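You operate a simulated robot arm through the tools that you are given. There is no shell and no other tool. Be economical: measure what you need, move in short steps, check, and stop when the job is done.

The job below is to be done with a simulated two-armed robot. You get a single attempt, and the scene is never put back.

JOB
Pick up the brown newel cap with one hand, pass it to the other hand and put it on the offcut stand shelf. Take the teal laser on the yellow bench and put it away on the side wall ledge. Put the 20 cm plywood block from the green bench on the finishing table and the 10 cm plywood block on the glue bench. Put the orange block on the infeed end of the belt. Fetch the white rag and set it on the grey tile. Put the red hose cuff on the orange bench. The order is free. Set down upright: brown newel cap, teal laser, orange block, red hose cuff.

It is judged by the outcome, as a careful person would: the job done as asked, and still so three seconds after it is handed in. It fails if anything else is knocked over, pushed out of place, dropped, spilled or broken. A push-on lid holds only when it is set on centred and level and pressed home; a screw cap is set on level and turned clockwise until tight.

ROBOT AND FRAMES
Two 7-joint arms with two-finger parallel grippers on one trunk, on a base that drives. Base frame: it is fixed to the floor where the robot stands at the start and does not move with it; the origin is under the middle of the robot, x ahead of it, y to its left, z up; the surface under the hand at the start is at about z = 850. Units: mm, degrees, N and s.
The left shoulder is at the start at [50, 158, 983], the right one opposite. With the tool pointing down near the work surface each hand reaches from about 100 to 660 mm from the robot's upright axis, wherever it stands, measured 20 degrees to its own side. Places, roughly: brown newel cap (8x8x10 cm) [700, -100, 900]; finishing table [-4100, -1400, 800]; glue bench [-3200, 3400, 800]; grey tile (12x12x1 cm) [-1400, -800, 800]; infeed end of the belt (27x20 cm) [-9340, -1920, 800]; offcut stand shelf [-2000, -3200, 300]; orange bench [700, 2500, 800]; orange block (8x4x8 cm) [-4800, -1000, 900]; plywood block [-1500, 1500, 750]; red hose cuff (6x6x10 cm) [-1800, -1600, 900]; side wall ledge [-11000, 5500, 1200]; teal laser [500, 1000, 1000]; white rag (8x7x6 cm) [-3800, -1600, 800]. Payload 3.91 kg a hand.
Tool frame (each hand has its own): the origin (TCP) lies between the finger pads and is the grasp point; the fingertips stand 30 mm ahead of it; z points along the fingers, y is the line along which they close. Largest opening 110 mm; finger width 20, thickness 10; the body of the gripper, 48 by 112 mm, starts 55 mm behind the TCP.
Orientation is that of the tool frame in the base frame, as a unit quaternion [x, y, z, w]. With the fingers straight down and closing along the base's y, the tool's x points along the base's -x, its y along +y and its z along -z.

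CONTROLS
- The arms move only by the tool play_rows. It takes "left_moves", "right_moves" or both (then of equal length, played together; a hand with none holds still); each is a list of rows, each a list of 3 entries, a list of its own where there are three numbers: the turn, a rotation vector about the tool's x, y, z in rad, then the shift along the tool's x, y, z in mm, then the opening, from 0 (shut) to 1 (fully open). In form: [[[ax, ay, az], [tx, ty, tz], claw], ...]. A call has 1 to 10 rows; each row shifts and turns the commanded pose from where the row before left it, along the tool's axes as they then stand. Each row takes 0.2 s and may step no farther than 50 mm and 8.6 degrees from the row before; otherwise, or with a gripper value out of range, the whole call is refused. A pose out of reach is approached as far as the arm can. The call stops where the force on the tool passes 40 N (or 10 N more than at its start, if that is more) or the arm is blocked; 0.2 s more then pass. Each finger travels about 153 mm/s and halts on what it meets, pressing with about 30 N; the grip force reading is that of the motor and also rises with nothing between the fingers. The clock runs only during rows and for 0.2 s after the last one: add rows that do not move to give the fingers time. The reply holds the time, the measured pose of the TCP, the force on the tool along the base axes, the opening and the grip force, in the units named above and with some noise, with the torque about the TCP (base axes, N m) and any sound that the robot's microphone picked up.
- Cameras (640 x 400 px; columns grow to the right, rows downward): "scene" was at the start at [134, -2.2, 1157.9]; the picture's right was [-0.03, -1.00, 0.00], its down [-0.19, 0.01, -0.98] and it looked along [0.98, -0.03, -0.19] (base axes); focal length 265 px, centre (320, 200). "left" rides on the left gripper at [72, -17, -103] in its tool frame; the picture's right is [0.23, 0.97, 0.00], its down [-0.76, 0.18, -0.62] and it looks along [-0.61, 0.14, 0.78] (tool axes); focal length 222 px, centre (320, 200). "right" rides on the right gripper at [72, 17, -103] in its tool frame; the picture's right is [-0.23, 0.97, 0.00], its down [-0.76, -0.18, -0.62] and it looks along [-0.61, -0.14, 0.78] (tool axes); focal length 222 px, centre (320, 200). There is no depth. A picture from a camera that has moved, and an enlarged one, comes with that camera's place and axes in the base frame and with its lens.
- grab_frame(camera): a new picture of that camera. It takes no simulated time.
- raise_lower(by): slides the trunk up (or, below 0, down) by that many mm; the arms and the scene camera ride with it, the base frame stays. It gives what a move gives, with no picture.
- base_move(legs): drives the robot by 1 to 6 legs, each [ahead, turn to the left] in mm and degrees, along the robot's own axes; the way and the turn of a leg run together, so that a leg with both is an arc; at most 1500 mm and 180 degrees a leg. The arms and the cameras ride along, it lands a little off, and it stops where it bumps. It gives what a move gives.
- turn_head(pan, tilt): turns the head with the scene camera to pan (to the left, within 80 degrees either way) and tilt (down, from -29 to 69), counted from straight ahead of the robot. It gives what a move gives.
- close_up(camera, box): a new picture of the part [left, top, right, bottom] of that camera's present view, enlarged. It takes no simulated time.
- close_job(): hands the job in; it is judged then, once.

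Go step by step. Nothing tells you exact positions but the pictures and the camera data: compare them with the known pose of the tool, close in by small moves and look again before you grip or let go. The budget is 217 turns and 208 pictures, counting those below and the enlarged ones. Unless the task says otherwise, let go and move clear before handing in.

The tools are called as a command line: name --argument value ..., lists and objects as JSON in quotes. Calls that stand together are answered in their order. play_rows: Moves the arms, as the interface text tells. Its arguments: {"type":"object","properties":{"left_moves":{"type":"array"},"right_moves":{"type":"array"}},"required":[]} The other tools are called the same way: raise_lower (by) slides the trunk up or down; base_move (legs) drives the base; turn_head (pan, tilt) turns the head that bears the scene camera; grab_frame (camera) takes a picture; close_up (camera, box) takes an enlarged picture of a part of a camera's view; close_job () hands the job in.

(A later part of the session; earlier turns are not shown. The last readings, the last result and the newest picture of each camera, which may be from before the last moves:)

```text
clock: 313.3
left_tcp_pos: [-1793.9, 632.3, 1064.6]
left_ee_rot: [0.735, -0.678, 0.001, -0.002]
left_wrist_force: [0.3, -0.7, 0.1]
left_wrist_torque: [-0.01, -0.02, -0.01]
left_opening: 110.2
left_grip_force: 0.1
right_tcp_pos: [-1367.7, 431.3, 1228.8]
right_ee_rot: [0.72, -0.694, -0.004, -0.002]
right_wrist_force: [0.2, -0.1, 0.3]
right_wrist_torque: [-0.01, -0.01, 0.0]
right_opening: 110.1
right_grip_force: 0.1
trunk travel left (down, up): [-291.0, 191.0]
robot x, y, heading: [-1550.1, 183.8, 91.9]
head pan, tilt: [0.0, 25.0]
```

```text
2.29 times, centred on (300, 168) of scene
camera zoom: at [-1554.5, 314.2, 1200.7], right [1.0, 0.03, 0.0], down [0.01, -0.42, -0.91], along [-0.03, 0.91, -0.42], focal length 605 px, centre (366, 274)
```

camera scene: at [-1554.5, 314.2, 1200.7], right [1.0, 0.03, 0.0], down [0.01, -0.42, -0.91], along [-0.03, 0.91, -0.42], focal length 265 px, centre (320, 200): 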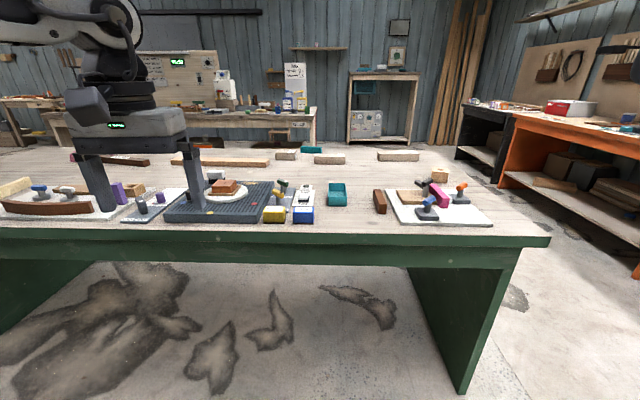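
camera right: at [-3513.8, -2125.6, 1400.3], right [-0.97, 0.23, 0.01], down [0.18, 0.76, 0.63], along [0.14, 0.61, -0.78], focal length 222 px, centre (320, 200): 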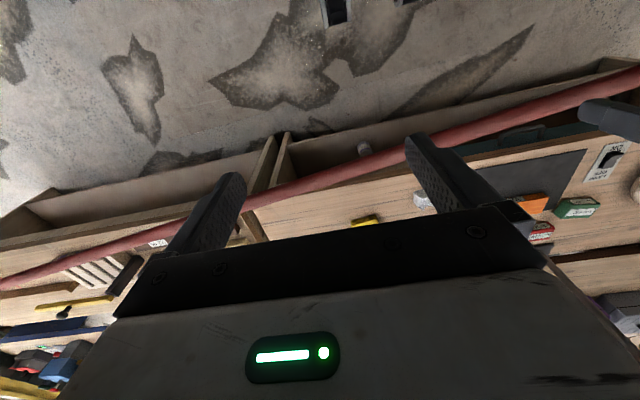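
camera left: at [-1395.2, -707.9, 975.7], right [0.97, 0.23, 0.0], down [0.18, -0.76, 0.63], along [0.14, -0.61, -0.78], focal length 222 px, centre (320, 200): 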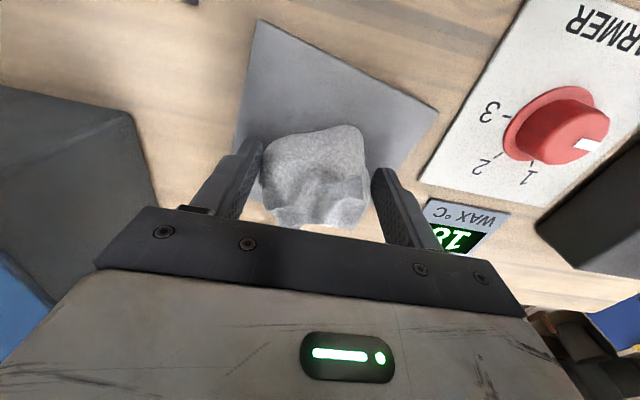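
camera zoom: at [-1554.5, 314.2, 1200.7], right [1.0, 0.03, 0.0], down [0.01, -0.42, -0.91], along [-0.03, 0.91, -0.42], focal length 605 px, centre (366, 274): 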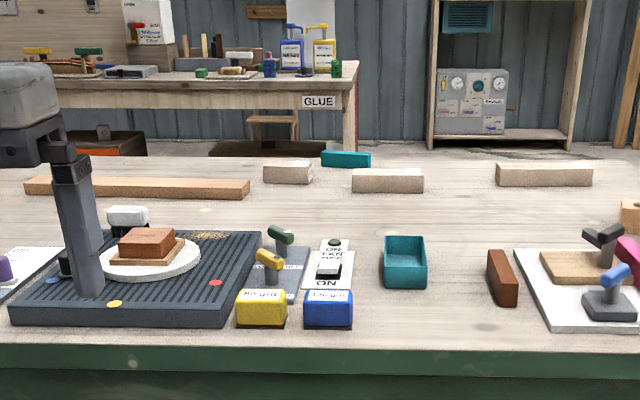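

Three plywood blocks at the back: 10 cm (left, x≈-1757), 15 cm (middle), 20 cm (right, x≈-1223), all near y≈1540. They're closer to the north edge, so I'll drive around the east end to the north side.

base_move --legs '[[0, -92], [1180, 0], [0, 90], [1500, 0], [450, 0], [0, 90]]'

base_move --legs '[[1120, 0], [0, 90]]'

turn_head --pan 0 --tilt 38

grab_frame --camera "scene"

```text
clock: 340.2
left_tcp_pos: [-767.4, 1882.3, 1064.3]
left_ee_rot: [1.0, 0.011, 0.0, -0.001]
left_wrist_force: [1.0, -0.2, 0.1]
left_wrist_torque: [0.01, 0.0, 0.01]
left_opening: 109.8
left_grip_force: 0.0
right_tcp_pos: [-539.1, 2294.8, 1226.8]
right_ee_rot: [1.0, -0.013, -0.003, 0.002]
right_wrist_force: [-0.3, -0.3, 0.8]
right_wrist_torque: [0.01, -0.01, -0.01]
right_opening: 110.1
right_grip_force: 0.1
trunk travel left (down, up): [-291.0, 191.0]
robot x, y, heading: [-305.0, 2095.2, 178.2]
head pan, tilt: [0.0, 25.0]
```

```text
clock: 349.7
left_tcp_pos: [-1181.7, 1667.3, 1064.0]
left_ee_rot: [0.695, 0.719, 0.0, 0.0]
left_wrist_force: [-0.2, -0.9, 0.5]
left_wrist_torque: [0.02, 0.01, -0.03]
left_opening: 110.0
left_grip_force: 0.1
right_tcp_pos: [-1595.9, 1891.0, 1227.7]
right_ee_rot: [0.712, 0.702, -0.002, 0.003]
right_wrist_force: [-0.4, -0.5, -0.2]
right_wrist_torque: [-0.01, -0.03, 0.0]
right_opening: 110.0
right_grip_force: 0.0
trunk travel left (down, up): [-291.0, 191.0]
robot x, y, heading: [-1399.5, 2130.9, -90.7]
head pan, tilt: [0.0, 25.0]
```

```text
clock: 350.5
left_tcp_pos: [-1181.9, 1667.5, 1063.7]
left_ee_rot: [0.695, 0.719, 0.0, 0.0]
left_wrist_force: [0.5, -0.8, 0.8]
left_wrist_torque: [0.0, 0.02, 0.01]
left_opening: 110.0
left_grip_force: 0.1
right_tcp_pos: [-1597.0, 1891.3, 1228.7]
right_ee_rot: [0.712, 0.702, -0.001, 0.003]
right_wrist_force: [-1.0, -1.0, 0.6]
right_wrist_torque: [-0.02, -0.01, 0.0]
right_opening: 109.9
right_grip_force: 0.0
trunk travel left (down, up): [-291.0, 191.0]
robot x, y, heading: [-1398.9, 2130.5, -90.9]
head pan, tilt: [0.0, 38.0]
```

```text
102 pictures are left
camera scene: at [-1402.6, 2003.7, 1180.4], right [-1.0, 0.02, 0.0], down [0.01, 0.62, -0.79], along [-0.01, -0.79, -0.62], focal length 265 px, centre (320, 200)
```

scene: 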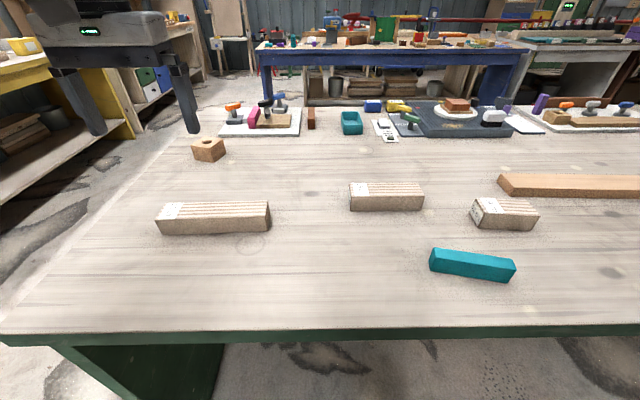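

20 cm block at ≈[-1220, 1644], 10 cm at ≈[-1742, 1640], both about 44 wide, lying along x on a surface at z≈840. I'll move each hand over its block and rotate both hands 90° to close across the width.

play_rows --left_moves '[[[0, 0, 0], [-3.6, -6.5, 0], 1], [[0, 0, 0], [-3.6, -6.5, 0], 1], [[0, 0, 0], [-3.6, -6.5, 0], 1], [[0, 0, 0], [-3.6, -6.5, 0], 1], [[0, 0, 0], [-3.6, -6.5, 0], 1], [[0, 0, 0], [-3.6, -6.5, 0], 1]]' --right_moves '[[[0, 0, 0], [-42, -23.6, 8], 1], [[0, 0, 0], [-42, -23.6, 8], 1], [[0, 0, 0], [-42, -23.6, 8], 1], [[0, 0, 0], [-42, -23.6, 8], 1], [[0, 0, 0], [-42, -23.6, 8], 1], [[0, 0, 0], [-42, -23.6, 8], 1]]'

play_rows --left_moves '[[[0, 0, 0.143], [0, 0, 0], 1], [[0, 0, 0.143], [0, 0, 0], 1], [[0, 0, 0.143], [0, 0, 0], 1], [[0, 0, 0.143], [0, 0, 0], 1], [[0, 0, 0.143], [0, 0, 0], 1], [[0, 0, 0.143], [0, 0, 0], 1], [[0, 0, 0.143], [0, 0, 0], 1], [[0, 0, 0.143], [0, 0, 0], 1], [[0, 0, 0.143], [0, 0, 0], 1], [[0, 0, 0.143], [0, 0, 0], 1]]' --right_moves '[[[0, 0, -0.143], [0, 0, 5], 1], [[0, 0, -0.143], [0, 0, 5], 1], [[0, 0, -0.143], [0, 0, 5], 1], [[0, 0, -0.143], [0, 0, 5], 1], [[0, 0, -0.143], [0, 0, 5], 1], [[0, 0, -0.143], [0, 0, 5], 1], [[0, 0, -0.143], [0, 0, 5], 1], [[0, 0, -0.143], [0, 0, 5], 1], [[0, 0, -0.143], [0, 0, 5], 1], [[0, 0, -0.143], [0, 0, 5], 1]]'

grab_frame --camera "left"

grab_frame --camera "right"

```text
clock: 351.9
left_tcp_pos: [-1219.5, 1642.8, 1063.7]
left_ee_rot: [0.694, 0.72, 0.0, -0.001]
left_wrist_force: [-0.4, 0.1, -0.4]
left_wrist_torque: [0.0, 0.02, -0.01]
left_opening: 110.1
left_grip_force: 0.1
right_tcp_pos: [-1742.2, 1639.0, 1179.0]
right_ee_rot: [0.711, 0.703, -0.002, 0.003]
right_wrist_force: [-0.2, -0.9, 0.5]
right_wrist_torque: [-0.04, 0.02, 0.01]
right_opening: 110.0
right_grip_force: 0.0
trunk travel left (down, up): [-291.0, 191.0]
robot x, y, heading: [-1399.7, 2130.9, -90.9]
head pan, tilt: [0.0, 38.0]
```

```text
clock: 354.1
left_tcp_pos: [-1306.1, 1807.4, 1065.0]
left_ee_rot: [0.996, 0.089, -0.001, 0.001]
left_wrist_force: [-0.2, 0.7, -0.7]
left_wrist_torque: [0.02, -0.04, -0.01]
left_opening: 110.0
left_grip_force: 0.0
left hand out of reach, approached as far as the arm can: row 6, 7, 8, 9, 10
right_tcp_pos: [-1549.0, 1824.7, 1035.1]
right_ee_rot: [0.078, 0.997, -0.003, 0.002]
right_wrist_force: [-0.5, 0.0, -0.8]
right_wrist_torque: [0.01, -0.02, 0.0]
right_opening: 109.9
right_grip_force: 0.0
right hand out of reach, approached as far as the arm can: row 1, 2, 3, 4, 5, 6, 7, 8, 9, 10
trunk travel left (down, up): [-291.0, 191.0]
robot x, y, heading: [-1403.3, 2130.8, -91.2]
head pan, tilt: [0.0, 38.0]
```

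```text
101 pictures are left
camera left: at [-1237.9, 1838.0, 1168.9], right [0.4, -0.92, 0.0], down [-0.72, -0.31, 0.62], along [-0.57, -0.25, -0.78], focal length 222 px, centre (320, 200)
```

left: 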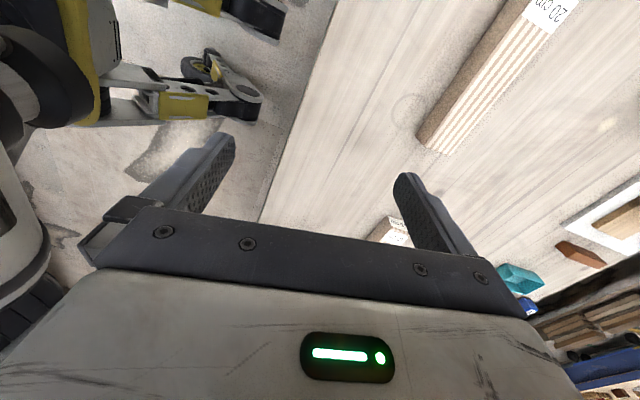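

```text
100 pictures are left
camera right: at [-1617.3, 1854.2, 1139.2], right [0.37, 0.93, -0.01], down [0.72, -0.29, 0.63], along [0.58, -0.24, -0.78], focal length 222 px, centre (320, 200)
```

right: 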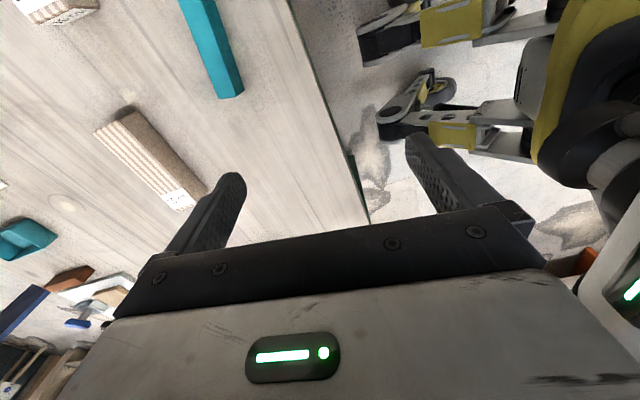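

The 90° yaw dragged both hands inward due to joint limits. Testing whether they can now slide back out to the blocks in this orientation.

play_rows --left_moves '[[[0, 0, 0], [9.2, 29.6, -5], 1], [[0, 0, 0], [9.2, 29.6, 0], 1], [[0, 0, 0], [9.2, 29.6, 0], 1], [[0, 0, 0], [9.2, 29.6, 0], 1], [[0, 0, 0], [9.2, 29.6, 0], 1], [[0, 0, 0], [9.2, 29.6, 0], 1]]' --right_moves '[[[0, 0, 0], [27, -35.5, -5], 1], [[0, 0, 0], [27, -35.5, 0], 1], [[0, 0, 0], [27, -35.5, 0], 1], [[0, 0, 0], [27, -35.5, 0], 1], [[0, 0, 0], [27, -35.5, 0], 1], [[0, 0, 0], [27, -35.5, 0], 1]]'

```text
clock: 355.5
left_tcp_pos: [-1304.8, 1808.7, 1071.6]
left_ee_rot: [0.996, 0.09, 0.0, 0.001]
left_wrist_force: [0.7, -0.6, -0.5]
left_wrist_torque: [0.01, 0.0, 0.04]
left_opening: 110.4
left_grip_force: 0.1
left hand out of reach, approached as far as the arm can: row 1, 2, 3, 4, 5, 6
right_tcp_pos: [-1560.4, 1833.6, 1020.3]
right_ee_rot: [0.078, 0.997, -0.004, 0.003]
right_wrist_force: [0.1, 0.3, -0.1]
right_wrist_torque: [0.01, 0.01, 0.01]
right_opening: 109.9
right_grip_force: 0.1
right hand out of reach, approached as far as the arm can: row 1, 2, 3, 4, 5, 6
trunk travel left (down, up): [-291.0, 191.0]
robot x, y, heading: [-1399.1, 2132.9, -90.8]
head pan, tilt: [0.0, 38.0]
```

play_rows --left_moves '[[[0, 0, -0.143], [0, 0, 0], 1], [[0, 0, -0.143], [0, 0, 0], 1], [[0, 0, -0.143], [0, 0, 0], 1], [[0, 0, -0.143], [0, 0, 0], 1], [[0, 0, -0.143], [0, 0, 0], 1], [[0, 0, -0.143], [0, 0, 0], 1], [[0, 0, -0.143], [0, 0, 0], 1], [[0, 0, -0.143], [0, 0, 0], 1], [[0, 0, -0.143], [0, 0, 0], 1], [[0, 0, -0.143], [0, 0, 0], 1]]' --right_moves '[[[0, 0, 0.143], [0, 0, -10], 1], [[0, 0, 0.143], [0, 0, -5], 1], [[0, 0, 0.143], [0, 0, 0], 1], [[0, 0, 0.143], [0, 0, 0], 1], [[0, 0, 0.143], [0, 0, 0], 1], [[0, 0, 0.143], [0, 0, 0], 1], [[0, 0, 0.143], [0, 0, 0], 1], [[0, 0, 0.143], [0, 0, 0], 1], [[0, 0, 0.143], [0, 0, 0], 1], [[0, 0, 0.143], [0, 0, 0], 1]]'

play_rows --left_moves '[[[0, 0, -0.143], [0, 0, 0], 1], [[0, 0, -0.143], [0, 0, 0], 1], [[0, 0, -0.143], [0, 0, 0], 1], [[0, 0, -0.143], [0, 0, 0], 1], [[0, 0, -0.143], [0, 0, 0], 1], [[0, 0, -0.143], [0, 0, 0], 1], [[0, 0, -0.143], [0, 0, 0], 1], [[0, 0, -0.143], [0, 0, 0], 1], [[0, 0, -0.143], [0, 0, 0], 1], [[0, 0, -0.143], [0, 0, 0], 1]]' --right_moves '[[[0, 0, 0.143], [0, 0, 0], 1], [[0, 0, 0.143], [0, 0, 0], 1], [[0, 0, 0.143], [0, 0, 0], 1], [[0, 0, 0.143], [0, 0, 0], 1], [[0, 0, 0.143], [0, 0, 0], 1], [[0, 0, 0.143], [0, 0, 0], 1], [[0, 0, 0.143], [0, 0, 0], 1], [[0, 0, 0.143], [0, 0, 0], 1], [[0, 0, 0.143], [0, 0, 0], 1], [[0, 0, 0.143], [0, 0, 0], 1]]'

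```text
clock: 357.7
left_tcp_pos: [-1303.1, 1809.9, 1072.8]
left_ee_rot: [0.694, 0.72, 0.0, 0.0]
left_wrist_force: [-1.0, -0.1, -0.1]
left_wrist_torque: [-0.01, 0.0, -0.03]
left_opening: 110.0
left_grip_force: 0.1
right_tcp_pos: [-1561.7, 1835.6, 1037.5]
right_ee_rot: [0.713, 0.701, -0.001, 0.004]
right_wrist_force: [0.2, 0.0, -0.3]
right_wrist_torque: [-0.02, 0.02, 0.0]
right_opening: 109.9
right_grip_force: 0.0
trunk travel left (down, up): [-291.0, 191.0]
robot x, y, heading: [-1398.2, 2132.5, -91.1]
head pan, tilt: [0.0, 38.0]
```

```text
clock: 359.9
left_tcp_pos: [-1306.1, 1809.5, 1073.6]
left_ee_rot: [0.053, 0.999, 0.0, 0.001]
left_wrist_force: [0.0, -0.2, 0.5]
left_wrist_torque: [0.03, -0.01, 0.02]
left_opening: 109.7
left_grip_force: 0.1
right_tcp_pos: [-1560.5, 1832.9, 1038.4]
right_ee_rot: [0.998, 0.063, 0.0, 0.005]
right_wrist_force: [0.3, -0.5, -0.4]
right_wrist_torque: [-0.01, 0.0, -0.02]
right_opening: 109.8
right_grip_force: 0.1
trunk travel left (down, up): [-291.0, 191.0]
robot x, y, heading: [-1400.1, 2127.5, -91.1]
head pan, tilt: [0.0, 38.0]
```

This rotation direction works without dragging. Fine-tuning yaw and moving both over their blocks.

play_rows --left_moves '[[[0, 0, -0.106], [0, 0, 0], 1], [[0, 0, 0], [-14.3, -27.6, 10], 1], [[0, 0, 0], [-14.3, -27.6, 10], 1], [[0, 0, 0], [-14.3, -27.6, 10], 1], [[0, 0, 0], [-14.3, -27.6, 10], 1], [[0, 0, 0], [-14.3, -27.6, 10], 1], [[0, 0, 0], [-14.3, -27.6, 10], 1], [[0, 0, 0], [0, 0, 0], 1]]' --right_moves '[[[0, 0, 0.126], [0, 0, 0], 1], [[0, 0, 0], [-30.2, 32.2, 5], 1], [[0, 0, 0], [-30.2, 32.2, 5], 1], [[0, 0, 0], [-30.2, 32.2, 5], 1], [[0, 0, 0], [-30.2, 32.2, 5], 1], [[0, 0, 0], [-30.2, 32.2, 5], 1], [[0, 0, 0], [-30.2, 32.2, 5], 1], [[0, 0, 0], [0, 0, 0], 1]]'

grab_frame --camera "left"

grab_frame --camera "right"

```text
clock: 361.7
left_tcp_pos: [-1219.7, 1643.4, 1013.9]
left_ee_rot: [0.001, 1.0, 0.0, 0.0]
left_wrist_force: [0.4, -0.1, 0.3]
left_wrist_torque: [0.0, 0.0, 0.0]
left_opening: 110.0
left_grip_force: 0.1
right_tcp_pos: [-1738.7, 1641.2, 1005.8]
right_ee_rot: [1.0, 0.001, 0.001, 0.003]
right_wrist_force: [0.5, 0.3, 0.6]
right_wrist_torque: [0.01, 0.01, 0.01]
right_opening: 110.2
right_grip_force: 0.1
trunk travel left (down, up): [-291.0, 191.0]
robot x, y, heading: [-1401.0, 2128.3, -91.2]
head pan, tilt: [0.0, 38.0]
```

```text
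99 pictures are left
camera left: at [-1291.2, 1627.8, 1117.7], right [-0.23, 0.97, 0.0], down [0.76, 0.18, 0.62], along [0.61, 0.14, -0.78], focal length 222 px, centre (320, 200)
```

left: 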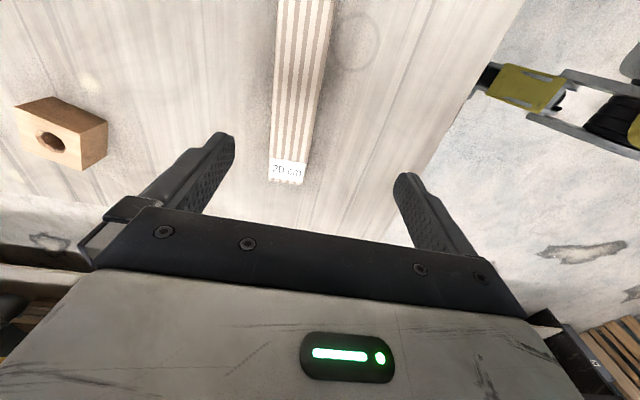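

```text
98 pictures are left
camera right: at [-1666.2, 1624.8, 1108.9], right [-0.22, -0.97, 0.01], down [-0.76, 0.18, 0.62], along [-0.6, 0.13, -0.78], focal length 222 px, centre (320, 200)
```

right: 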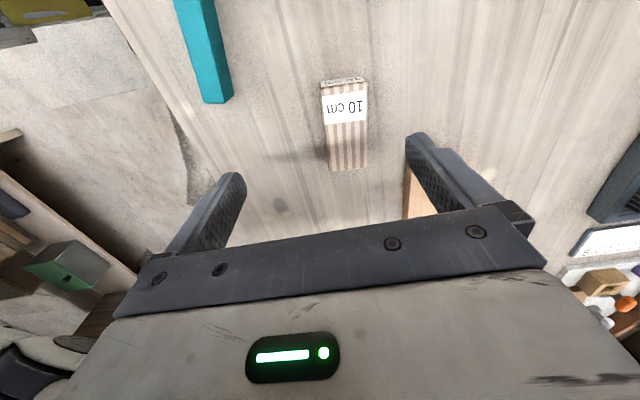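

Labels confirm: left hand over "20 cm", right over "10 cm". Correcting laterally (~25 mm) and lowering.

play_rows --left_moves '[[[0, 0, 0], [0, -12, 10], 1], [[0, 0, 0], [0, -11, 30], 1], [[0, 0, 0], [0, 0, 40], 1], [[0, 0, 0], [0, 0, 35], 1], [[0, 0, 0], [0, 0, 20], 1], [[0, 0, 0], [0, 0, 0], 1]]' --right_moves '[[[0, 0, 0.07], [-10, 13, 10], 1], [[0, 0, 0], [-10, 13, 30], 1], [[0, 0, 0], [0, 0, 40], 1], [[0, 0, 0], [0, 0, 30], 1], [[0, 0, 0], [0, 0, 18], 1], [[0, 0, 0], [0, 0, 0], 1]]'

grab_frame --camera "left"

grab_frame --camera "right"

```text
clock: 363.1
left_tcp_pos: [-1220.9, 1622.7, 881.2]
left_ee_rot: [0.001, 1.0, -0.001, -0.001]
left_wrist_force: [-0.1, -0.1, -0.2]
left_wrist_torque: [0.0, -0.02, -0.02]
left_opening: 110.0
left_grip_force: 0.1
left hand out of reach, approached as far as the arm can: row 5
right_tcp_pos: [-1763.2, 1613.7, 880.8]
right_ee_rot: [0.999, -0.034, 0.002, 0.004]
right_wrist_force: [-0.7, -0.2, -0.2]
right_wrist_torque: [0.01, -0.02, -0.02]
right_opening: 110.4
right_grip_force: 0.1
trunk travel left (down, up): [-291.0, 191.0]
robot x, y, heading: [-1401.3, 2130.5, -90.9]
head pan, tilt: [0.0, 38.0]
```

```text
97 pictures are left
camera left: at [-1292.9, 1606.7, 984.5], right [-0.23, 0.97, 0.0], down [0.76, 0.18, 0.62], along [0.61, 0.14, -0.78], focal length 222 px, centre (320, 200)
```

left: 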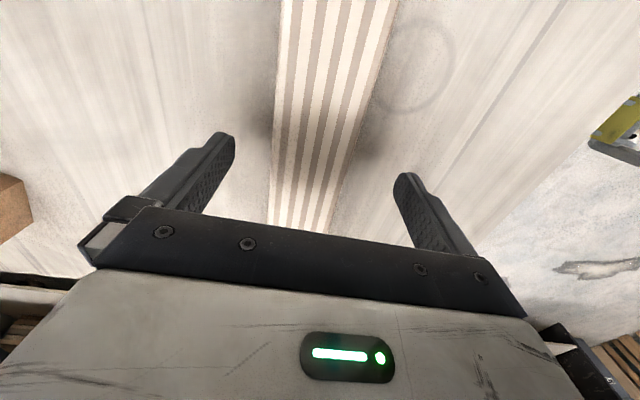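

```text
96 pictures are left
camera right: at [-1691.8, 1593.1, 984.8], right [-0.29, -0.96, 0.01], down [-0.75, 0.23, 0.62], along [-0.59, 0.18, -0.79], focal length 222 px, centre (320, 200)
```

right: 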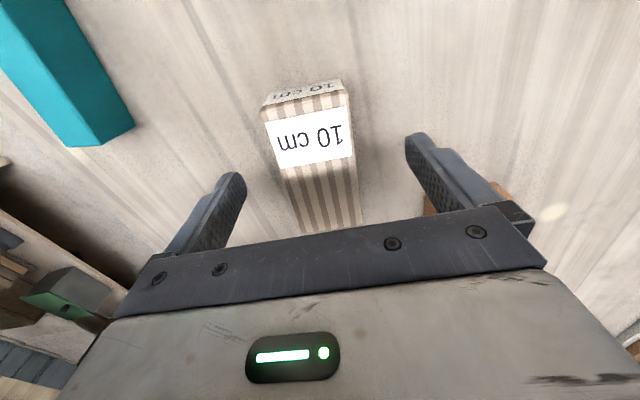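

Aligned. Lowering a few mm more and closing both.

play_rows --left_moves '[[[0, 0, 0], [0, 0, 7], 1], [[0, 0, 0], [0, 0, 0], 0.25], [[0, 0, 0], [0, 0, 0], 0.25], [[0, 0, 0], [0, 0, 0], 0.25], [[0, 0, 0], [0, 0, 0], 0.25]]' --right_moves '[[[0, 0, 0], [0, 0, 7], 1], [[0, 0, 0], [0, 0, 0], 0.25], [[0, 0, 0], [0, 0, 0], 0.25], [[0, 0, 0], [0, 0, 0], 0.25], [[0, 0, 0], [0, 0, 0], 0.25]]'

play_rows --left_moves '[[[0, 0, 0], [0, 0, -20], 0.25], [[0, 0, 0], [0, 0, -40], 0.25], [[0, 0, 0], [0, 0, -45], 0.25], [[0, 0, 0], [0, 0, -45], 0.25], [[0, 0, 0], [0, 30, -20], 0.25], [[0, 0, 0], [0, 40, 0], 0.25], [[0, 0, 0], [0, 40, 0], 0.25], [[0, 0, 0], [10, 40, 0], 0.25]]' --right_moves '[[[0, 0, 0], [0, 0, -20], 0.25], [[0, 0, 0], [0, 0, -40], 0.25], [[0, 0, 0], [0, 0, -45], 0.25], [[0, 0, 0], [0, 0, -45], 0.25], [[0, 0, 0], [0, -30, -20], 0.25], [[0, 0, 0], [20, -40, 0], 0.25], [[0, 0, 0], [20, -40, 0], 0.25], [[0, 0, 0], [20, -40, 0], 0.25]]'

grab_frame --camera "scene"

```text
clock: 364.3
left_tcp_pos: [-1220.2, 1624.8, 875.2]
left_ee_rot: [0.001, 1.0, -0.001, -0.001]
left_wrist_force: [-0.2, 1.6, 1.6]
left_wrist_torque: [-0.07, 0.16, 0.01]
left_opening: 49.4
left_grip_force: 29.8
right_tcp_pos: [-1762.7, 1614.6, 873.9]
right_ee_rot: [0.999, -0.034, 0.002, 0.003]
right_wrist_force: [-1.2, 0.0, -0.2]
right_wrist_torque: [0.03, 0.0, 0.01]
right_opening: 49.3
right_grip_force: 30.0
trunk travel left (down, up): [-291.0, 191.0]
robot x, y, heading: [-1402.1, 2129.2, -90.9]
head pan, tilt: [0.0, 38.0]
```

```text
clock: 366.1
left_tcp_pos: [-1226.2, 1773.0, 1039.7]
left_ee_rot: [0.0, 1.0, -0.001, -0.001]
left_wrist_force: [-0.1, -0.6, -3.1]
left_wrist_torque: [-0.02, 0.04, 0.0]
left_opening: 49.7
left_grip_force: 30.2
right_tcp_pos: [-1692.6, 1763.7, 1041.6]
right_ee_rot: [0.999, -0.034, 0.002, 0.003]
right_wrist_force: [0.2, 0.6, -1.4]
right_wrist_torque: [-0.01, 0.01, 0.0]
right_opening: 49.2
right_grip_force: 30.3
trunk travel left (down, up): [-291.0, 191.0]
robot x, y, heading: [-1404.9, 2128.9, -91.3]
head pan, tilt: [0.0, 38.0]
```

```text
95 pictures are left
camera scene: at [-1402.6, 2004.1, 1180.5], right [-1.0, 0.02, 0.0], down [0.01, 0.61, -0.79], along [-0.01, -0.79, -0.62], focal length 265 px, centre (320, 200)
```

scene: 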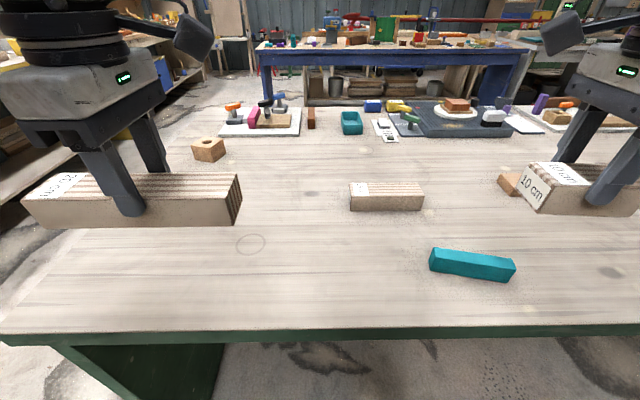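

Both blocks held, 15 cm left in place. Backing away and heading to the glue bench.

base_move --legs '[[-330, 0], [0, -90], [600, 0], [0, -90]]'

turn_head --pan 0 --tilt 28

grab_frame --camera "scene"

```text
clock: 378.7
left_tcp_pos: [-2199.9, 2788.2, 1040.1]
left_ee_rot: [0.999, 0.045, 0.001, 0.0]
left_wrist_force: [-1.3, 0.2, -2.3]
left_wrist_torque: [0.0, -0.02, -0.01]
left_opening: 49.5
left_grip_force: 29.7
right_tcp_pos: [-1735.3, 2841.0, 1039.8]
right_ee_rot: [-0.012, 1.0, 0.004, -0.001]
right_wrist_force: [0.2, -0.4, -1.7]
right_wrist_torque: [0.02, 0.02, -0.02]
right_opening: 49.2
right_grip_force: 30.1
trunk travel left (down, up): [-291.0, 191.0]
robot x, y, heading: [-1992.9, 2449.6, 94.3]
head pan, tilt: [0.0, 38.0]
```

```text
clock: 379.4
left_tcp_pos: [-2200.1, 2789.7, 1039.5]
left_ee_rot: [0.999, 0.046, 0.001, 0.0]
left_wrist_force: [0.2, -0.6, -3.1]
left_wrist_torque: [0.04, 0.0, -0.02]
left_opening: 49.4
left_grip_force: 30.8
right_tcp_pos: [-1736.2, 2841.4, 1040.6]
right_ee_rot: [-0.012, 1.0, 0.003, -0.002]
right_wrist_force: [0.6, 0.6, -1.4]
right_wrist_torque: [0.0, -0.04, 0.03]
right_opening: 49.3
right_grip_force: 30.2
trunk travel left (down, up): [-291.0, 191.0]
robot x, y, heading: [-1989.2, 2447.5, 94.0]
head pan, tilt: [0.0, 28.0]
```

```text
94 pictures are left
camera scene: at [-2001.8, 2580.3, 1195.8], right [1.0, 0.08, 0.0], down [0.04, -0.47, -0.88], along [-0.07, 0.88, -0.47], focal length 265 px, centre (320, 200)
```

scene: 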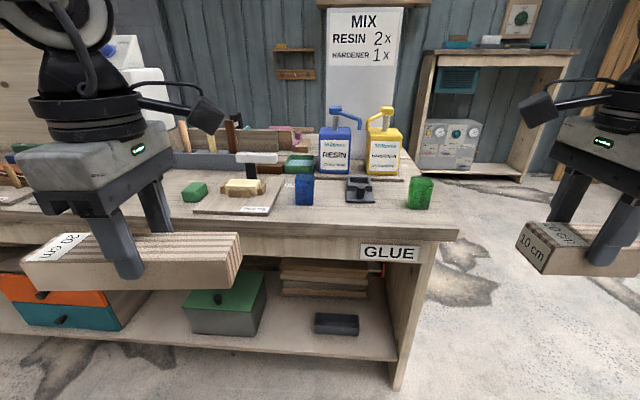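

Free strip along the glue bench's front between the cups; I'll put the 10 cm block at about [-1880, 3165]. Driving 200 mm closer and moving the right hand over it.

base_move --legs '[[200, 0]]'

play_rows --right_moves '[[[0, 0, 0], [32, 32, 0], 0.25], [[0, 0, 0], [32, 32, 0], 0.25], [[0, 0, 0], [32, 32, 0], 0.25], [[0, 0, 0], [31, 31, 15], 0.25], [[0, 0, 0], [0, 0, 40], 0.25], [[0, 0, 0], [0, 0, 40], 0.25], [[0, 0, 0], [0, 0, 0], 0.25]]'

grab_frame --camera "right"

grab_frame --camera "scene"

```text
clock: 381.0
left_tcp_pos: [-2215.0, 2985.3, 1039.1]
left_ee_rot: [0.999, 0.046, 0.001, 0.0]
left_wrist_force: [0.1, 0.4, -2.3]
left_wrist_torque: [0.02, -0.01, 0.0]
left_opening: 49.5
left_grip_force: 30.2
right_tcp_pos: [-1751.2, 3038.3, 1040.7]
right_ee_rot: [-0.013, 1.0, 0.004, -0.001]
right_wrist_force: [-0.1, -0.2, -1.8]
right_wrist_torque: [-0.01, 0.01, 0.01]
right_opening: 49.2
right_grip_force: 29.5
trunk travel left (down, up): [-291.0, 191.0]
robot x, y, heading: [-2004.6, 2644.6, 94.1]
head pan, tilt: [0.0, 28.0]
```

```text
clock: 382.6
left_tcp_pos: [-2216.8, 2984.2, 1040.0]
left_ee_rot: [0.999, 0.047, 0.0, -0.001]
left_wrist_force: [0.1, -0.3, -1.8]
left_wrist_torque: [0.03, -0.01, 0.02]
left_opening: 49.7
left_grip_force: 29.7
right_tcp_pos: [-1885.6, 3162.3, 948.4]
right_ee_rot: [-0.014, 1.0, 0.003, -0.001]
right_wrist_force: [-0.5, 0.4, -1.2]
right_wrist_torque: [0.02, 0.01, 0.0]
right_opening: 49.2
right_grip_force: 30.0
trunk travel left (down, up): [-291.0, 191.0]
robot x, y, heading: [-2007.2, 2644.4, 94.4]
head pan, tilt: [0.0, 28.0]
```

```text
93 pictures are left
camera right: at [-1958.1, 3177.1, 1052.8], right [0.2, 0.98, 0.01], down [0.77, -0.16, 0.62], along [0.61, -0.12, -0.79], focal length 222 px, centre (320, 200)
```

right: 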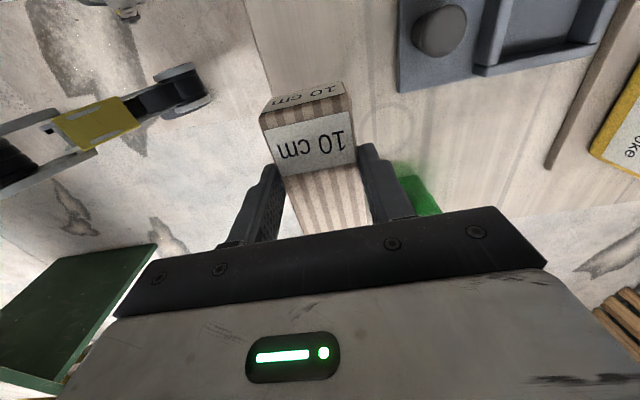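

```text
92 pictures are left
camera scene: at [-2017.2, 2777.2, 1195.9], right [1.0, 0.08, 0.0], down [0.04, -0.47, -0.88], along [-0.07, 0.88, -0.47], focal length 265 px, centre (320, 200)
```

scene: 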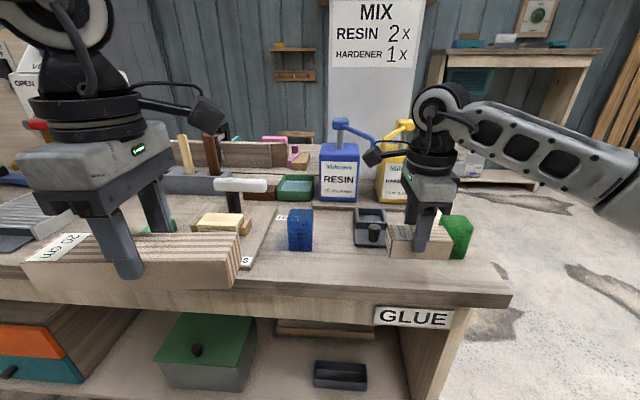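

Shifting 10 mm further from the edge, then lowering to contact.

play_rows --right_moves '[[[0, 0, 0], [0, 10, 20], 0.25], [[0, 0, 0], [0, 0, 30], 0.25], [[0, 0, 0], [0, 0, 14], 0.25], [[0, 0, 0], [0, 0, 8], 0.25], [[0, 0, 0], [0, 0, 4], 0.25], [[0, 0, 0], [0, 0, 0], 0.25]]'

```text
clock: 384.0
left_tcp_pos: [-2217.1, 2983.4, 1039.3]
left_ee_rot: [0.999, 0.046, 0.0, -0.001]
left_wrist_force: [0.6, 0.2, -2.8]
left_wrist_torque: [0.02, -0.03, 0.05]
left_opening: 49.6
left_grip_force: 29.8
right_tcp_pos: [-1884.0, 3173.7, 873.2]
right_ee_rot: [-0.013, 1.0, 0.007, -0.003]
right_wrist_force: [-0.4, 2.3, 27.4]
right_wrist_torque: [-0.54, -0.1, 0.04]
right_opening: 49.6
right_grip_force: 29.5
trunk travel left (down, up): [-291.0, 191.0]
robot x, y, heading: [-2008.4, 2646.0, 94.4]
head pan, tilt: [0.0, 28.0]
```

Contact at the bench. Releasing gently and lifting away.

play_rows --right_moves '[[[0, 0, 0], [0, 0, -2], 0.25], [[0, 0, 0], [0, 0, 0], 0.7], [[0, 0, 0], [0, 0, 0], 0.7], [[0, 0, 0], [0, 0, -30], 0.7], [[0, 0, 0], [0, 0, -45], 0.7], [[0, 0, 0], [0, 0, -45], 0.7], [[0, 0, 0], [0, 0, -45], 0.7], [[0, 0, 0], [-30, -30, 0], 0.7], [[0, 0, 0], [-30, -30, 0], 0.7]]'

grab_frame --camera "scene"

```text
clock: 386.0
left_tcp_pos: [-2215.0, 2985.6, 1039.5]
left_ee_rot: [0.999, 0.047, 0.001, -0.001]
left_wrist_force: [0.1, -0.1, -2.4]
left_wrist_torque: [0.04, 0.0, 0.0]
left_opening: 49.6
left_grip_force: 30.1
right_tcp_pos: [-1821.0, 3114.9, 1036.8]
right_ee_rot: [-0.013, 1.0, 0.004, -0.002]
right_wrist_force: [-0.3, 0.3, 0.0]
right_wrist_torque: [-0.01, 0.04, 0.01]
right_opening: 76.8
right_grip_force: 0.1
trunk travel left (down, up): [-291.0, 191.0]
robot x, y, heading: [-2007.2, 2644.8, 94.4]
head pan, tilt: [0.0, 28.0]
```

```text
91 pictures are left
camera scene: at [-2016.8, 2776.8, 1196.0], right [1.0, 0.08, 0.0], down [0.04, -0.47, -0.88], along [-0.07, 0.88, -0.47], focal length 265 px, centre (320, 200)
```

scene: 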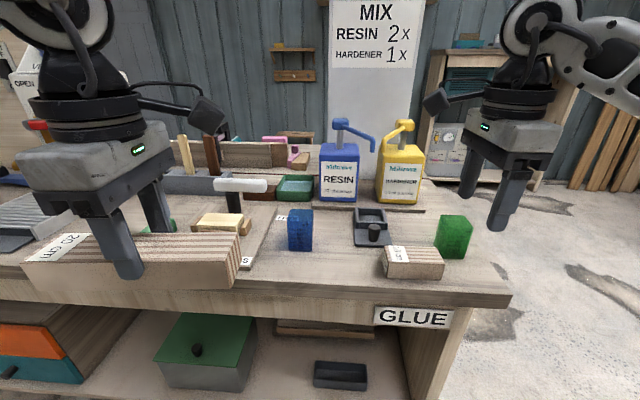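

The 10 cm block is on the glue bench. Keeping the 20 cm block in the left hand, I'll fetch the teal laser with the right hand next.

base_move --legs '[[-250, 0], [0, -94], [1500, 0], [220, 0], [0, -90], [1200, 0]]'

base_move --legs '[[0, 90]]'

turn_head --pan -5 --tilt 25

grab_frame --camera "scene"

```text
clock: 409.4
left_tcp_pos: [-111.5, 797.2, 1040.1]
left_ee_rot: [-0.014, 1.0, 0.0, 0.0]
left_wrist_force: [0.6, 0.7, -1.5]
left_wrist_torque: [-0.01, 0.02, -0.02]
left_opening: 49.2
left_grip_force: 29.6
right_tcp_pos: [-512.6, 693.2, 1036.4]
right_ee_rot: [1.0, -0.019, 0.001, 0.003]
right_wrist_force: [0.7, -0.2, 0.2]
right_wrist_torque: [-0.01, -0.05, -0.01]
right_opening: 77.1
right_grip_force: 0.1
trunk travel left (down, up): [-291.0, 191.0]
robot x, y, heading: [-297.0, 1148.9, -89.4]
head pan, tilt: [0.0, 28.0]
```

```text
clock: 413.6
left_tcp_pos: [50.9, 1342.3, 1040.5]
left_ee_rot: [0.724, -0.689, 0.0, 0.001]
left_wrist_force: [-0.9, -0.1, -1.8]
left_wrist_torque: [-0.03, -0.02, 0.0]
left_opening: 49.3
left_grip_force: 30.2
right_tcp_pos: [164.8, 942.8, 1036.0]
right_ee_rot: [0.713, 0.701, 0.004, 0.002]
right_wrist_force: [0.3, 0.2, -0.3]
right_wrist_torque: [0.02, 0.0, -0.02]
right_opening: 77.2
right_grip_force: 0.1
trunk travel left (down, up): [-291.0, 191.0]
robot x, y, heading: [-293.9, 1146.4, 1.7]
head pan, tilt: [0.0, 28.0]
```

```text
clock: 414.3
left_tcp_pos: [52.6, 1342.4, 1039.9]
left_ee_rot: [0.724, -0.69, -0.001, 0.0]
left_wrist_force: [0.7, -0.5, -2.5]
left_wrist_torque: [-0.03, 0.01, -0.02]
left_opening: 49.5
left_grip_force: 30.1
right_tcp_pos: [164.3, 943.0, 1036.3]
right_ee_rot: [0.713, 0.701, 0.004, 0.002]
right_wrist_force: [-0.1, -0.5, -0.2]
right_wrist_torque: [-0.04, 0.02, 0.01]
right_opening: 77.1
right_grip_force: 0.1
trunk travel left (down, up): [-291.0, 191.0]
robot x, y, heading: [-295.2, 1149.0, 1.9]
head pan, tilt: [-5.0, 25.0]
```

```text
90 pictures are left
camera scene: at [-163.0, 1146.2, 1200.7], right [-0.05, -1.0, 0.0], down [-0.42, 0.02, -0.91], along [0.9, -0.05, -0.42], focal length 265 px, centre (320, 200)
```

scene: 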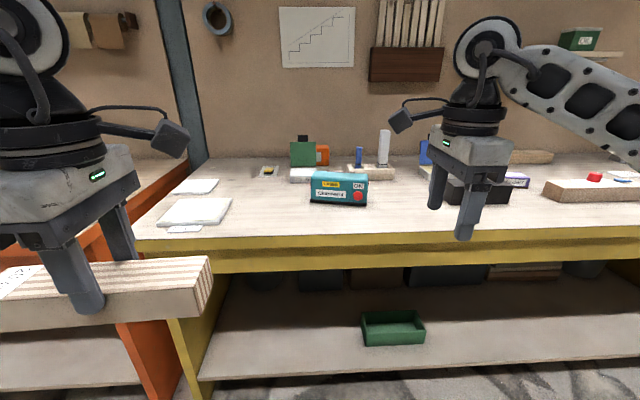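

close_up --camera "scene" --box '[260, 120, 440, 232]'

```text
3.56 times, centred on (350, 176) of scene
camera zoom: at [-163.0, 1146.2, 1200.7], right [-0.05, -1.0, 0.0], down [-0.42, 0.02, -0.91], along [0.9, -0.05, -0.42], focal length 942 px, centre (213, 285)
```

zoom: 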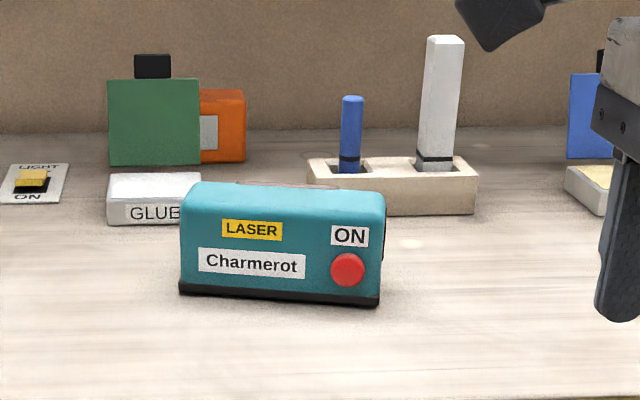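

The laser is a ~174 x 64 x 75 mm box centred near [594, 1050], yaw ≈ -10°, with an ON button at the right of its front — I'll grip front-to-back at the middle, away from the button. Driving closer and moving the right hand over.

base_move --legs '[[325, 0]]'

play_rows --right_moves '[[[0, 0, 0.084], [0, 0, -10], 1], [[0, 0, 0.084], [0, 0, 0], 1], [[0, 0, 0], [25, 26, 0], 1], [[0, 0, 0], [25, 26, 0], 1], [[0, 0, 0], [25, 26, 0], 1], [[0, 0, 0], [0, 0, 0], 1]]'

grab_frame --camera "right"

grab_frame --camera "scene"

```text
clock: 416.4
left_tcp_pos: [362.6, 1357.5, 1038.5]
left_ee_rot: [0.727, -0.687, 0.001, 0.0]
left_wrist_force: [0.7, -0.1, -2.0]
left_wrist_torque: [-0.04, -0.01, 0.0]
left_opening: 49.5
left_grip_force: 30.7
right_tcp_pos: [478.8, 958.0, 1035.8]
right_ee_rot: [0.711, 0.704, 0.003, 0.001]
right_wrist_force: [-0.2, -0.6, -0.2]
right_wrist_torque: [0.0, 0.0, -0.01]
right_opening: 77.1
right_grip_force: 0.1
trunk travel left (down, up): [-291.0, 191.0]
robot x, y, heading: [12.6, 1160.2, 2.2]
head pan, tilt: [-5.0, 25.0]
```

```text
clock: 417.8
left_tcp_pos: [362.2, 1357.7, 1039.7]
left_ee_rot: [0.727, -0.687, 0.001, 0.0]
left_wrist_force: [0.1, -0.8, -1.2]
left_wrist_torque: [-0.02, 0.04, -0.01]
left_opening: 49.4
left_grip_force: 29.9
right_tcp_pos: [567.5, 1017.9, 1048.1]
right_ee_rot: [0.768, 0.641, 0.005, 0.001]
right_wrist_force: [-0.5, -0.4, 0.5]
right_wrist_torque: [-0.01, 0.01, -0.02]
right_opening: 110.0
right_grip_force: 0.1
trunk travel left (down, up): [-291.0, 191.0]
robot x, y, heading: [15.3, 1161.1, 2.3]
head pan, tilt: [-5.0, 25.0]
```

```text
88 pictures are left
camera right: at [595.9, 1086.5, 1151.7], right [0.92, -0.4, 0.01], down [-0.31, -0.72, 0.62], along [-0.24, -0.57, -0.79], focal length 222 px, centre (320, 200)
```

right: 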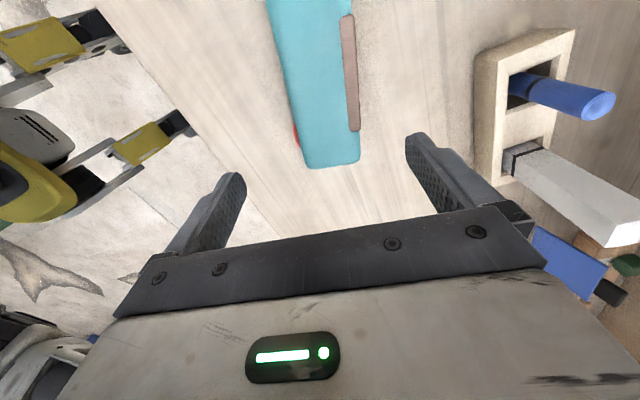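

```text
87 pictures are left
camera scene: at [148.7, 1158.7, 1200.7], right [-0.05, -1.0, 0.0], down [-0.42, 0.02, -0.91], along [0.91, -0.04, -0.42], focal length 265 px, centre (320, 200)
```

scene: 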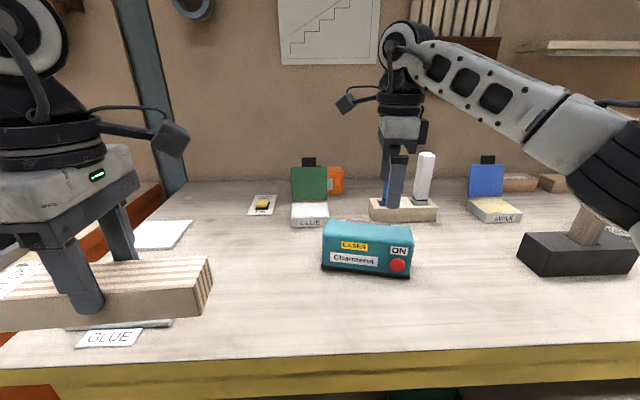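

play_rows --right_moves '[[[0, 0, 0], [16, 4.5, 20], 1], [[0, 0, 0], [16, 4.5, 20], 1], [[0, 0, 0], [0, 0, 30], 1], [[0, 0, 0], [0, 0, 0], 1]]'

grab_frame --camera "right"

close_up --camera "scene" --box '[290, 140, 450, 290]'

```text
clock: 418.8
left_tcp_pos: [363.3, 1356.7, 1040.2]
left_ee_rot: [0.727, -0.687, 0.001, 0.0]
left_wrist_force: [0.6, -0.1, -3.2]
left_wrist_torque: [-0.01, 0.04, -0.01]
left_opening: 49.5
left_grip_force: 30.3
right_tcp_pos: [583.5, 1047.1, 977.4]
right_ee_rot: [0.767, 0.641, 0.004, 0.002]
right_wrist_force: [-0.4, 0.0, -0.2]
right_wrist_torque: [-0.03, -0.01, -0.01]
right_opening: 110.2
right_grip_force: 0.0
trunk travel left (down, up): [-291.0, 191.0]
robot x, y, heading: [12.7, 1161.5, 2.4]
head pan, tilt: [-5.0, 25.0]
```

```text
86 pictures are left
camera right: at [611.4, 1114.7, 1081.7], right [0.92, -0.4, 0.01], down [-0.31, -0.72, 0.62], along [-0.24, -0.57, -0.79], focal length 222 px, centre (320, 200)
```

right: 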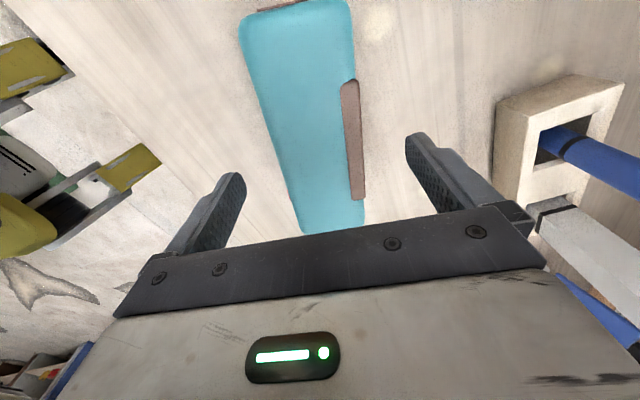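

```text
2.67 times, centred on (370, 215) of scene
camera zoom: at [148.7, 1158.8, 1200.7], right [-0.05, -1.0, 0.0], down [-0.42, 0.02, -0.91], along [0.91, -0.04, -0.42], focal length 706 px, centre (187, 160)
```

zoom: 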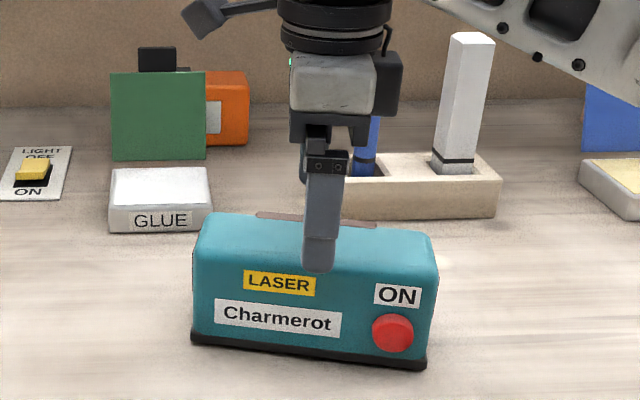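

Well aligned. Lowering and gripping.

play_rows --right_moves '[[[0, 0, 0], [0, 0, 30], 1], [[0, 0, 0], [0, 0, 25], 1], [[0, 0, 0], [0, 0, 17], 1], [[0, 0, 0], [0, 0, 0], 1], [[0, 0, 0], [0, 0, 0], 0.4], [[0, 0, 0], [0, 0, 0], 0.4], [[0, 0, 0], [0, 0, 0], 0.4]]'

close_up --camera "scene" --box '[290, 140, 450, 290]'

```text
clock: 420.4
left_tcp_pos: [362.0, 1355.9, 1039.5]
left_ee_rot: [0.727, -0.687, 0.0, 0.0]
left_wrist_force: [-0.4, -0.4, -2.7]
left_wrist_torque: [-0.01, 0.02, -0.01]
left_opening: 49.6
left_grip_force: 30.1
right_tcp_pos: [582.2, 1049.0, 905.8]
right_ee_rot: [0.767, 0.641, 0.005, 0.002]
right_wrist_force: [-0.7, 1.1, -0.1]
right_wrist_torque: [0.1, 0.21, -0.04]
right_opening: 64.8
right_grip_force: 30.2
trunk travel left (down, up): [-291.0, 191.0]
robot x, y, heading: [16.3, 1158.9, 2.1]
head pan, tilt: [-5.0, 25.0]
```

```text
2.67 times, centred on (370, 215) of scene
camera zoom: at [148.6, 1158.8, 1200.7], right [-0.05, -1.0, 0.0], down [-0.42, 0.02, -0.91], along [0.91, -0.04, -0.42], focal length 706 px, centre (187, 160)
```

zoom: 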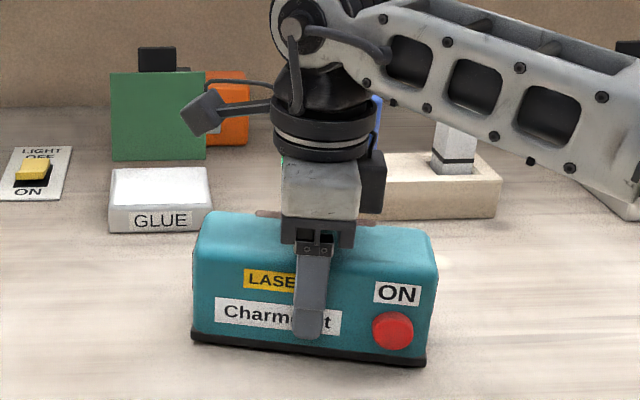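

Gripped. Lifting straight up and backing off.

play_rows --right_moves '[[[0, 0, 0], [0, 0, -15], 0.4], [[0, 0, 0], [0, 0, -35], 0.4], [[0, 0, 0], [0, 0, -45], 0.4], [[0, 0, 0], [0, 0, -45], 0.4], [[0, 0, 0], [0, 0, -40], 0.4], [[0, 0, 0], [0, -40, 0], 0.4], [[0, 0, 0], [0, -40, 0], 0.4], [[0, 0, 0], [0, -40, 0], 0.4], [[0, 0, 0], [0, 0, 0], 0.4]]'

grab_frame --camera "scene"

```text
clock: 422.4
left_tcp_pos: [361.5, 1356.7, 1038.9]
left_ee_rot: [0.726, -0.687, -0.001, 0.0]
left_wrist_force: [-0.2, 0.3, -2.7]
left_wrist_torque: [-0.02, 0.0, 0.01]
left_opening: 49.6
left_grip_force: 29.3
right_tcp_pos: [460.9, 1068.2, 1083.3]
right_ee_rot: [0.767, 0.641, 0.003, 0.001]
right_wrist_force: [0.2, -1.0, -4.9]
right_wrist_torque: [0.0, -0.01, 0.03]
right_opening: 64.7
right_grip_force: 29.8
trunk travel left (down, up): [-291.0, 191.0]
robot x, y, heading: [14.4, 1161.0, 2.3]
head pan, tilt: [-5.0, 25.0]
```

```text
83 pictures are left
camera scene: at [149.1, 1158.7, 1200.6], right [-0.05, -1.0, 0.0], down [-0.42, 0.02, -0.91], along [0.91, -0.04, -0.42], focal length 265 px, centre (320, 200)
```

scene: 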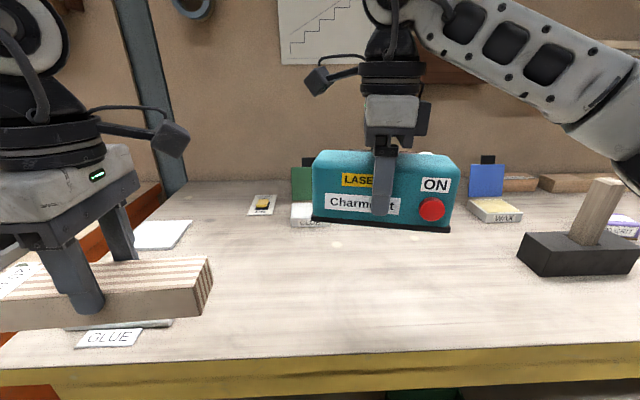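

Laser held level. Now driving west down the central corridor toward the finishing table and orange block.

base_move --legs '[[-350, 0], [0, -92], [950, 0], [0, -90], [1500, 0], [1500, 0]]'

turn_head --pan 15 --tilt 12

grab_frame --camera "scene"

```text
clock: 451.1
left_tcp_pos: [-3673.0, 82.0, 1039.4]
left_ee_rot: [0.712, 0.703, -0.001, 0.0]
left_wrist_force: [-0.1, 0.3, -2.0]
left_wrist_torque: [0.02, 0.03, 0.0]
left_opening: 49.4
left_grip_force: 29.8
right_tcp_pos: [-3752.2, 375.4, 1082.6]
right_ee_rot: [-0.615, 0.788, 0.001, -0.004]
right_wrist_force: [0.4, 0.2, -5.0]
right_wrist_torque: [0.02, -0.03, 0.02]
right_opening: 64.3
right_grip_force: 29.6
trunk travel left (down, up): [-291.0, 191.0]
robot x, y, heading: [-3312.7, 253.5, 178.5]
head pan, tilt: [-5.0, 25.0]
```

```text
clock: 451.9
left_tcp_pos: [-3673.1, 81.3, 1039.1]
left_ee_rot: [0.712, 0.703, -0.001, 0.0]
left_wrist_force: [0.2, -1.0, -2.2]
left_wrist_torque: [0.02, 0.04, 0.0]
left_opening: 49.3
left_grip_force: 30.2
right_tcp_pos: [-3752.4, 376.1, 1082.8]
right_ee_rot: [-0.614, 0.789, 0.0, -0.003]
right_wrist_force: [0.6, -0.2, -4.8]
right_wrist_torque: [-0.02, 0.0, 0.01]
right_opening: 64.5
right_grip_force: 30.5
trunk travel left (down, up): [-291.0, 191.0]
robot x, y, heading: [-3310.8, 254.4, 178.1]
head pan, tilt: [15.0, 12.0]
```

```text
82 pictures are left
camera scene: at [-3443.5, 233.1, 1221.7], right [-0.23, 0.97, 0.0], down [0.2, 0.05, -0.98], along [-0.95, -0.23, -0.21], focal length 265 px, centre (320, 200)
```

scene: 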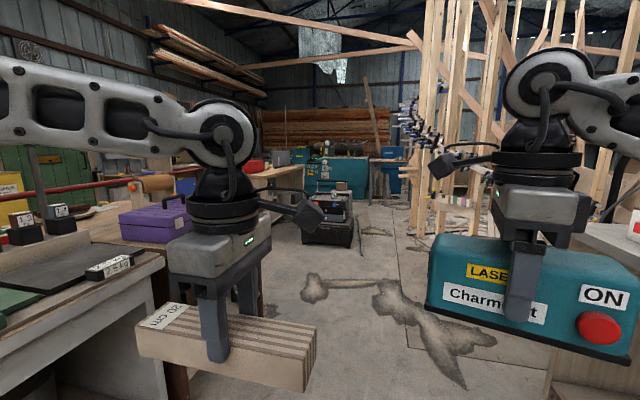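

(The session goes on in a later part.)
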